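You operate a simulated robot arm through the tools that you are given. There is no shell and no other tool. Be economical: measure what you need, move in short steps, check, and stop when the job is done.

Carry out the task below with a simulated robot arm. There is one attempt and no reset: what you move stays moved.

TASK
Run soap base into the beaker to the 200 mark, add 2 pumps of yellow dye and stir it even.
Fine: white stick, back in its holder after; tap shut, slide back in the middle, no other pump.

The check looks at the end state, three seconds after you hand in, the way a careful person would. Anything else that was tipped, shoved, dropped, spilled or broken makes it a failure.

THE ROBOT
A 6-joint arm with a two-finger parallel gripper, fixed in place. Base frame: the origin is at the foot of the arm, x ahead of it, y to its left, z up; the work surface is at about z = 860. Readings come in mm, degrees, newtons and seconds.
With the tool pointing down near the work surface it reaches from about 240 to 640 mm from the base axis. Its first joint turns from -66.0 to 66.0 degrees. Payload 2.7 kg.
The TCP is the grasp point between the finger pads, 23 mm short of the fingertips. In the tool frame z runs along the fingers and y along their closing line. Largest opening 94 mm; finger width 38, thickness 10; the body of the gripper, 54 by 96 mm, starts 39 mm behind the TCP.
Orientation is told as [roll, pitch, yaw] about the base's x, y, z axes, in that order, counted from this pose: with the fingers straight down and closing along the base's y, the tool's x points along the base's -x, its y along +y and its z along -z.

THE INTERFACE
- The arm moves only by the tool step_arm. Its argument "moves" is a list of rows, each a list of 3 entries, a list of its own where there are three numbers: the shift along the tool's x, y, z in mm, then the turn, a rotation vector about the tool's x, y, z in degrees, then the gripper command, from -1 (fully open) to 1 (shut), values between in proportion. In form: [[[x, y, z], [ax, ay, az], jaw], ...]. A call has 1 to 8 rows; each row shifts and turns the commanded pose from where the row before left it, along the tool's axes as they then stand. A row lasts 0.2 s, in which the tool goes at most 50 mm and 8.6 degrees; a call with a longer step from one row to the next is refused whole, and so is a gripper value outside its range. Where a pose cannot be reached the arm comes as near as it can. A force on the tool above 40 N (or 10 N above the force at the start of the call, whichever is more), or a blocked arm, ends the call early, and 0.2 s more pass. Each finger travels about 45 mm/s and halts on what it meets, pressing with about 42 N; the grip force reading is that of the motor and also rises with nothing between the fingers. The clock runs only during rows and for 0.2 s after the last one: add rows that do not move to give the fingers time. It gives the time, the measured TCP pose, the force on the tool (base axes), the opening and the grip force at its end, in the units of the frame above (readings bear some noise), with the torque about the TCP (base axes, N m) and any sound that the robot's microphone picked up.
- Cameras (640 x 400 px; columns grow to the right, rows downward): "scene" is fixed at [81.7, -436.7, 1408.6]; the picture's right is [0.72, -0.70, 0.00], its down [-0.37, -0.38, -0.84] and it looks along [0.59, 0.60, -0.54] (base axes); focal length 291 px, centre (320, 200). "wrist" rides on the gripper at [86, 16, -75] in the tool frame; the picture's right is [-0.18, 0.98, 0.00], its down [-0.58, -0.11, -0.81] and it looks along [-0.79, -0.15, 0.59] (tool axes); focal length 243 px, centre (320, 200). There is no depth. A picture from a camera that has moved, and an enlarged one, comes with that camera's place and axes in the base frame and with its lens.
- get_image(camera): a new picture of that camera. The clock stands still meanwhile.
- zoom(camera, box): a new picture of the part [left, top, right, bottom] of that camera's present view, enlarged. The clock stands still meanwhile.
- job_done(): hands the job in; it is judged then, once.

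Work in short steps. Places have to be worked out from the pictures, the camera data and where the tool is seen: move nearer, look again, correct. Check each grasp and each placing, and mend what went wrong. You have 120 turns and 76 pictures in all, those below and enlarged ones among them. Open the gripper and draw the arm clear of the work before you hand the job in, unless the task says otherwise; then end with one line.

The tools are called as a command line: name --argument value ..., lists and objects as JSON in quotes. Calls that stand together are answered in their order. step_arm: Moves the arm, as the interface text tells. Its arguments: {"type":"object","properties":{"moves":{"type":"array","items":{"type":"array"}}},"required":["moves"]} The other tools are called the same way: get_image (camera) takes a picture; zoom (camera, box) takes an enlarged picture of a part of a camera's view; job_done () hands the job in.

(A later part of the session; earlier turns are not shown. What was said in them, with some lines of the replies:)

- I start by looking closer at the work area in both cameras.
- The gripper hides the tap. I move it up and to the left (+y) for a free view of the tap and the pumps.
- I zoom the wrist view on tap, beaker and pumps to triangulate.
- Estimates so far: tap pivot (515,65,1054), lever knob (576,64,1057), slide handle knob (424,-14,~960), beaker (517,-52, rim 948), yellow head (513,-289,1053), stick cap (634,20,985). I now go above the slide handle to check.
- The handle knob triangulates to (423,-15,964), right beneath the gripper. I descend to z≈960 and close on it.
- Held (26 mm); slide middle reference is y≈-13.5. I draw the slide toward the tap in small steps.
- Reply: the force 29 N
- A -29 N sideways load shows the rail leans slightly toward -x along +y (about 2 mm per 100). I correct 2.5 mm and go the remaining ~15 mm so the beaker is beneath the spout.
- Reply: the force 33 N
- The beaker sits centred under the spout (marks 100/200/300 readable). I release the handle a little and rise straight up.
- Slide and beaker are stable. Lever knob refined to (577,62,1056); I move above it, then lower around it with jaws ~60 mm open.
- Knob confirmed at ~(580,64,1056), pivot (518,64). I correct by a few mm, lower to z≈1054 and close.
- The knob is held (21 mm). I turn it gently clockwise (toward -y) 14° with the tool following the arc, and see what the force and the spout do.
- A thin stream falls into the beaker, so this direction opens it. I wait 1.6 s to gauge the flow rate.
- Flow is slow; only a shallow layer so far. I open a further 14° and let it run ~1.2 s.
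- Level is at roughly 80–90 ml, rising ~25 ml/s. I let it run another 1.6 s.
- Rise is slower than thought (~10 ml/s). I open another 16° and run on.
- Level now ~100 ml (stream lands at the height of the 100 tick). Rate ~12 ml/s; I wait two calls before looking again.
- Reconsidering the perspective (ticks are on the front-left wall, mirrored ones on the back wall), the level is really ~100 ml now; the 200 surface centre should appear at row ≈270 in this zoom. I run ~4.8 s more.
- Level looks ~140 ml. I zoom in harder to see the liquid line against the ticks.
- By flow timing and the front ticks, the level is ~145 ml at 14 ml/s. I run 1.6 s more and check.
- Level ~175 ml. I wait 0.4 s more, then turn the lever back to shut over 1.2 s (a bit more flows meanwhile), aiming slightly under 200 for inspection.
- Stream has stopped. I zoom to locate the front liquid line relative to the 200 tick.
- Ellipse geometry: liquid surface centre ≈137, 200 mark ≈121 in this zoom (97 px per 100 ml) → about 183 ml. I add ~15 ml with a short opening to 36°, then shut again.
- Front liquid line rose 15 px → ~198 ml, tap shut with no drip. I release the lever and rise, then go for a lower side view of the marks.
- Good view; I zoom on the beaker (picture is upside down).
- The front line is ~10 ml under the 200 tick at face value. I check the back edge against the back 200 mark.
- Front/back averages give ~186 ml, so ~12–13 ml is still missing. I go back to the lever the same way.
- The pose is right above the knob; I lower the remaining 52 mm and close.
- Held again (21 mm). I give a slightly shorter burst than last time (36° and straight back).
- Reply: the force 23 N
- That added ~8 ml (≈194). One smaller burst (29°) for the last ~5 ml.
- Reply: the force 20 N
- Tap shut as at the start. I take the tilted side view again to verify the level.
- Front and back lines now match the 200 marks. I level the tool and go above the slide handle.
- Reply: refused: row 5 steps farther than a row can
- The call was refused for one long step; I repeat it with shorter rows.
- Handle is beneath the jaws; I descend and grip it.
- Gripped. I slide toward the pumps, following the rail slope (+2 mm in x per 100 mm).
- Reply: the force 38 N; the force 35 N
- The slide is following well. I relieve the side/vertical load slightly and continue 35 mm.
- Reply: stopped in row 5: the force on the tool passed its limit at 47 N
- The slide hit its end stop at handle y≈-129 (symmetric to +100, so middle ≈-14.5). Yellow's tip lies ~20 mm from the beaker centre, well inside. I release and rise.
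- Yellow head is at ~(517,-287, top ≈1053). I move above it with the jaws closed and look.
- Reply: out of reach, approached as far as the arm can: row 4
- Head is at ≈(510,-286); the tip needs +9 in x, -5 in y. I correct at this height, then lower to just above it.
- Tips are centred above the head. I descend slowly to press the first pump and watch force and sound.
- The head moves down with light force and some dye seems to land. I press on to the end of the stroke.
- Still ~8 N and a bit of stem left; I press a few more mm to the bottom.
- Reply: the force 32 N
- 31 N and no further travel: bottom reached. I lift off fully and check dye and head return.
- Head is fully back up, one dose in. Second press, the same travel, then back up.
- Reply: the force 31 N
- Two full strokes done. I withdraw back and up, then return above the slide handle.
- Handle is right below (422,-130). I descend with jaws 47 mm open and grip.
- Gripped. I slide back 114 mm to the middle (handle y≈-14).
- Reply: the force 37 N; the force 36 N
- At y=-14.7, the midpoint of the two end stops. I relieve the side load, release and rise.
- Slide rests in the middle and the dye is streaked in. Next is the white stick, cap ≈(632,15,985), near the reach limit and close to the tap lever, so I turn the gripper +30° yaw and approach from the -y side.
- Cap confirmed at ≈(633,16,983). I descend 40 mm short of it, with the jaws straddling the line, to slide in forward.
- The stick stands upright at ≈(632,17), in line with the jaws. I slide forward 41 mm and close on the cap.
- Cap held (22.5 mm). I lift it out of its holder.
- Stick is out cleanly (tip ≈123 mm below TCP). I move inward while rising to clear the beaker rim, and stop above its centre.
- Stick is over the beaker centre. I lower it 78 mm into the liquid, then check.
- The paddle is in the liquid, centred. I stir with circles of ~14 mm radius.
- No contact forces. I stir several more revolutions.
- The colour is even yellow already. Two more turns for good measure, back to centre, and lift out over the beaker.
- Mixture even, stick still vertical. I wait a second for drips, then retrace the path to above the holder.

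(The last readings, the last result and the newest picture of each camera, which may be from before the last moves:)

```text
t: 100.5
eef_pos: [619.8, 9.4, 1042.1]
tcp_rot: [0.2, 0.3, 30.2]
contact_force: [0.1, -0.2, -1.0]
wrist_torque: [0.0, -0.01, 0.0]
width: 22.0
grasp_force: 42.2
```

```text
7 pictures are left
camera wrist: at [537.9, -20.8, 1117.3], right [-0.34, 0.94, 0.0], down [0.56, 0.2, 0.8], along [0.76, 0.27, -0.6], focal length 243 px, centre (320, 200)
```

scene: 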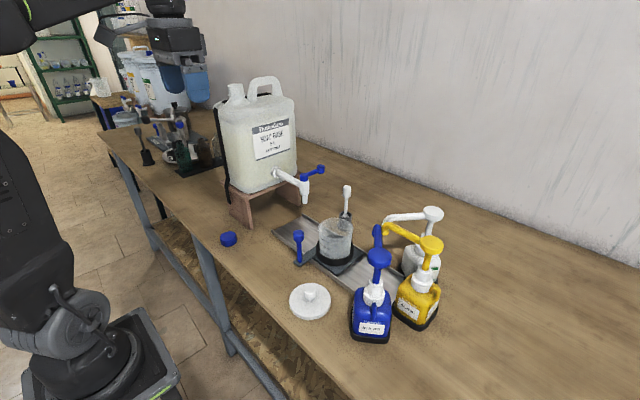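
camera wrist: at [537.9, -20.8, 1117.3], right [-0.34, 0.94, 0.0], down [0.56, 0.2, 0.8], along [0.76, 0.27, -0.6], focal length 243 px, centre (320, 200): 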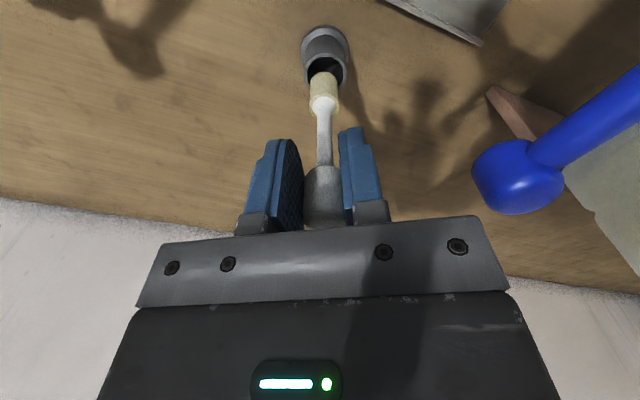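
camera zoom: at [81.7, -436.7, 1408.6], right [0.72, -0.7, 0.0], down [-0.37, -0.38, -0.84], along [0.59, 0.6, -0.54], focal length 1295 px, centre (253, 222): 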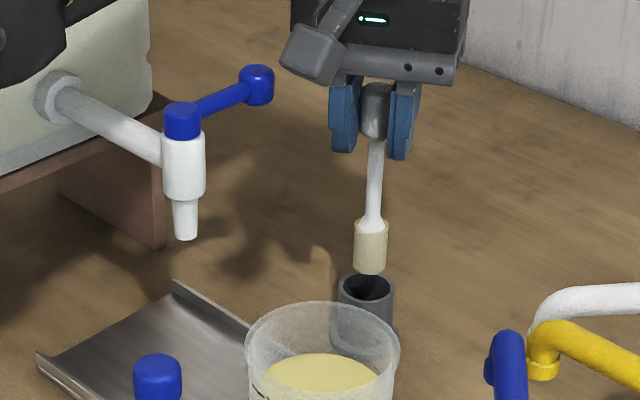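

The stick is over its holder exactly as when lifted out. I lower it back in.

step_arm --moves '[[[-3, 0, 13], [0, 0, 0], 1], [[-1, 0, 15], [0, 0, 0], 1], [[0, 0, 15], [0, 0, 0], 1], [[0, 0, 12], [0, 0, 0], 1], [[0, 0, 3], [0, 0, 0], 1], [[0, 0, 0], [0, 0, 0], 1]]'

zoom --camera "scene" --box '[280, 150, 390, 240]'

```text
t: 101.9
eef_pos: [622.8, 12.0, 987.2]
tcp_rot: [0.2, 0.0, 30.3]
contact_force: [-1.0, 1.8, 8.4]
wrist_torque: [0.22, 0.0, 0.06]
width: 22.0
grasp_force: 42.2
```

```text
4.44 times, centred on (335, 195) of scene
camera zoom: at [81.5, -436.6, 1408.7], right [0.72, -0.7, 0.0], down [-0.37, -0.38, -0.84], along [0.59, 0.6, -0.54], focal length 1295 px, centre (253, 222)
```

zoom: 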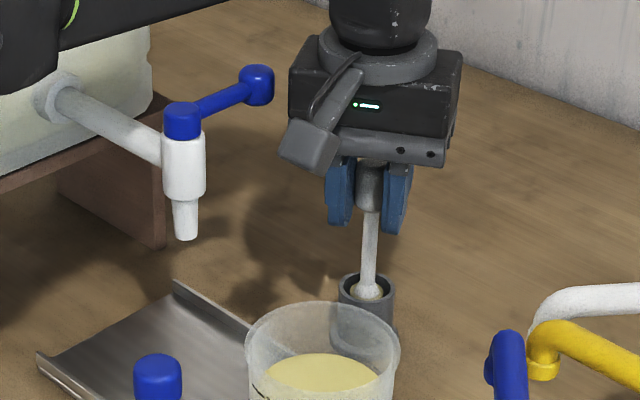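

It rests on the bottom of the holder (8 N). I open, then slide the jaws straight back the way they came.

step_arm --moves '[[[0, 0, 0], [0, 0, 0], 0.4], [[0, 0, 0], [0, 0, 0], 0.1], [[0, 0, 0], [0, 0, 0], -0.28], [[0, 0, 0], [0, 0, 0], -0.28], [[13, 0, 0], [0, 0, 0], -0.28], [[14, 0, 0], [0, 0, 0], -0.28], [[14, -1.5, 0], [0, 0, 0], -0.28], [[0, 0, 0], [0, 0, 0], -0.28]]'

zoom --camera "scene" --box '[280, 150, 390, 240]'

```text
t: 103.7
eef_pos: [586.4, -10.6, 987.3]
tcp_rot: [0.3, 0.3, 30.2]
contact_force: [0.1, 0.6, -0.5]
wrist_torque: [-0.01, 0.02, -0.01]
width: 60.2
grasp_force: 0.1
```

```text
4.44 times, centred on (335, 195) of scene
camera zoom: at [81.7, -436.7, 1408.6], right [0.72, -0.7, 0.0], down [-0.37, -0.38, -0.84], along [0.59, 0.6, -0.54], focal length 1295 px, centre (253, 222)
```

zoom: 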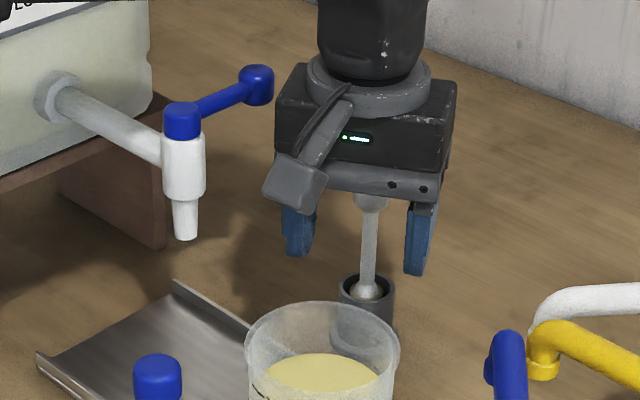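

Stick stands free in its holder. I retrace up and away from the work.

step_arm --moves '[[[0, 0, -28], [0, 0, 0], -0.28], [[0, 0, -27], [0, 0, 0], -0.28], [[13.2, -18, -27], [0, 0, 0], -0.28], [[13.2, -18, -27], [0, 0, 0], -0.28], [[30.1, 29.2, -7.5], [0, 0, 0], -0.28], [[30.1, 29.2, -7.5], [0, 0, 0], -0.28], [[30.1, 29.2, -7.5], [0, 0, 0], -0.5], [[30.1, 29.2, -7.5], [0, 0, 0], -1]]'

step_arm --moves '[[[20, 20, -30], [0, 0, 0], -1], [[20, 20, -30], [0, 0, 0], -1], [[20, 20, -30], [0, 0, 0], -1], [[20, 25, -20], [0, 0, 0], -1], [[20, 25, -20], [0, 0, 0], -1]]'

get_image --camera "scene"

zoom --camera "scene" --box '[250, 150, 400, 290]'

```text
t: 105.5
eef_pos: [417.7, -15.9, 1125.2]
tcp_rot: [0.3, 0.2, 30.3]
contact_force: [0.0, 0.6, 0.1]
wrist_torque: [-0.02, -0.03, -0.05]
width: 94.0
grasp_force: 0.0
```

```text
t: 106.7
eef_pos: [278.8, 29.7, 1255.1]
tcp_rot: [0.4, 0.4, 30.2]
contact_force: [0.2, 0.7, 0.4]
wrist_torque: [-0.01, -0.05, -0.04]
width: 93.9
grasp_force: 0.0
```

```text
4 pictures are left
```

scene: 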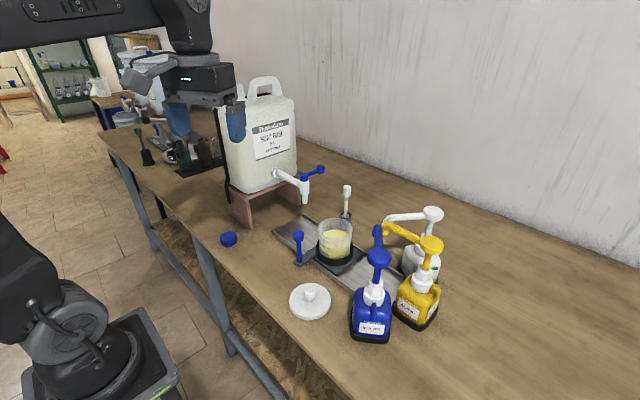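

```text
2.86 times, centred on (325, 220) of scene
camera zoom: at [81.7, -436.7, 1408.6], right [0.72, -0.7, 0.0], down [-0.37, -0.38, -0.84], along [0.59, 0.6, -0.54], focal length 833 px, centre (306, 143)
```

zoom: 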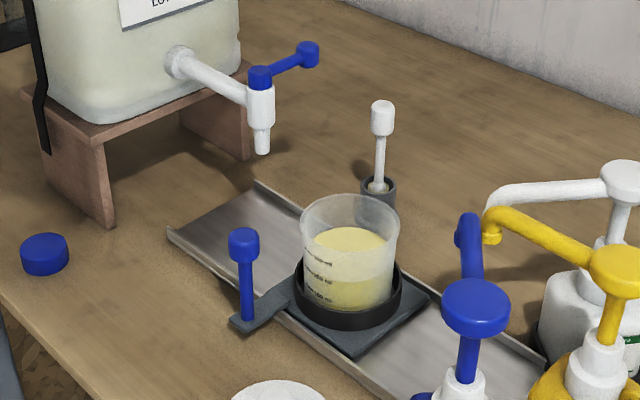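

Everything is in place: tap shut, beaker even yellow at 200, slide in the middle, stick in its holder, no spills, arm clear. I hand in.

job_done

```text
The job is handed in.
```

The beaker holds soap base to about the 200 mark (read by eye), with 2 pumps of yellow dye stirred to an even colour; the white stick is back in its holder, the tap is shut, the slide is in the middle, and no other pump was pressed.
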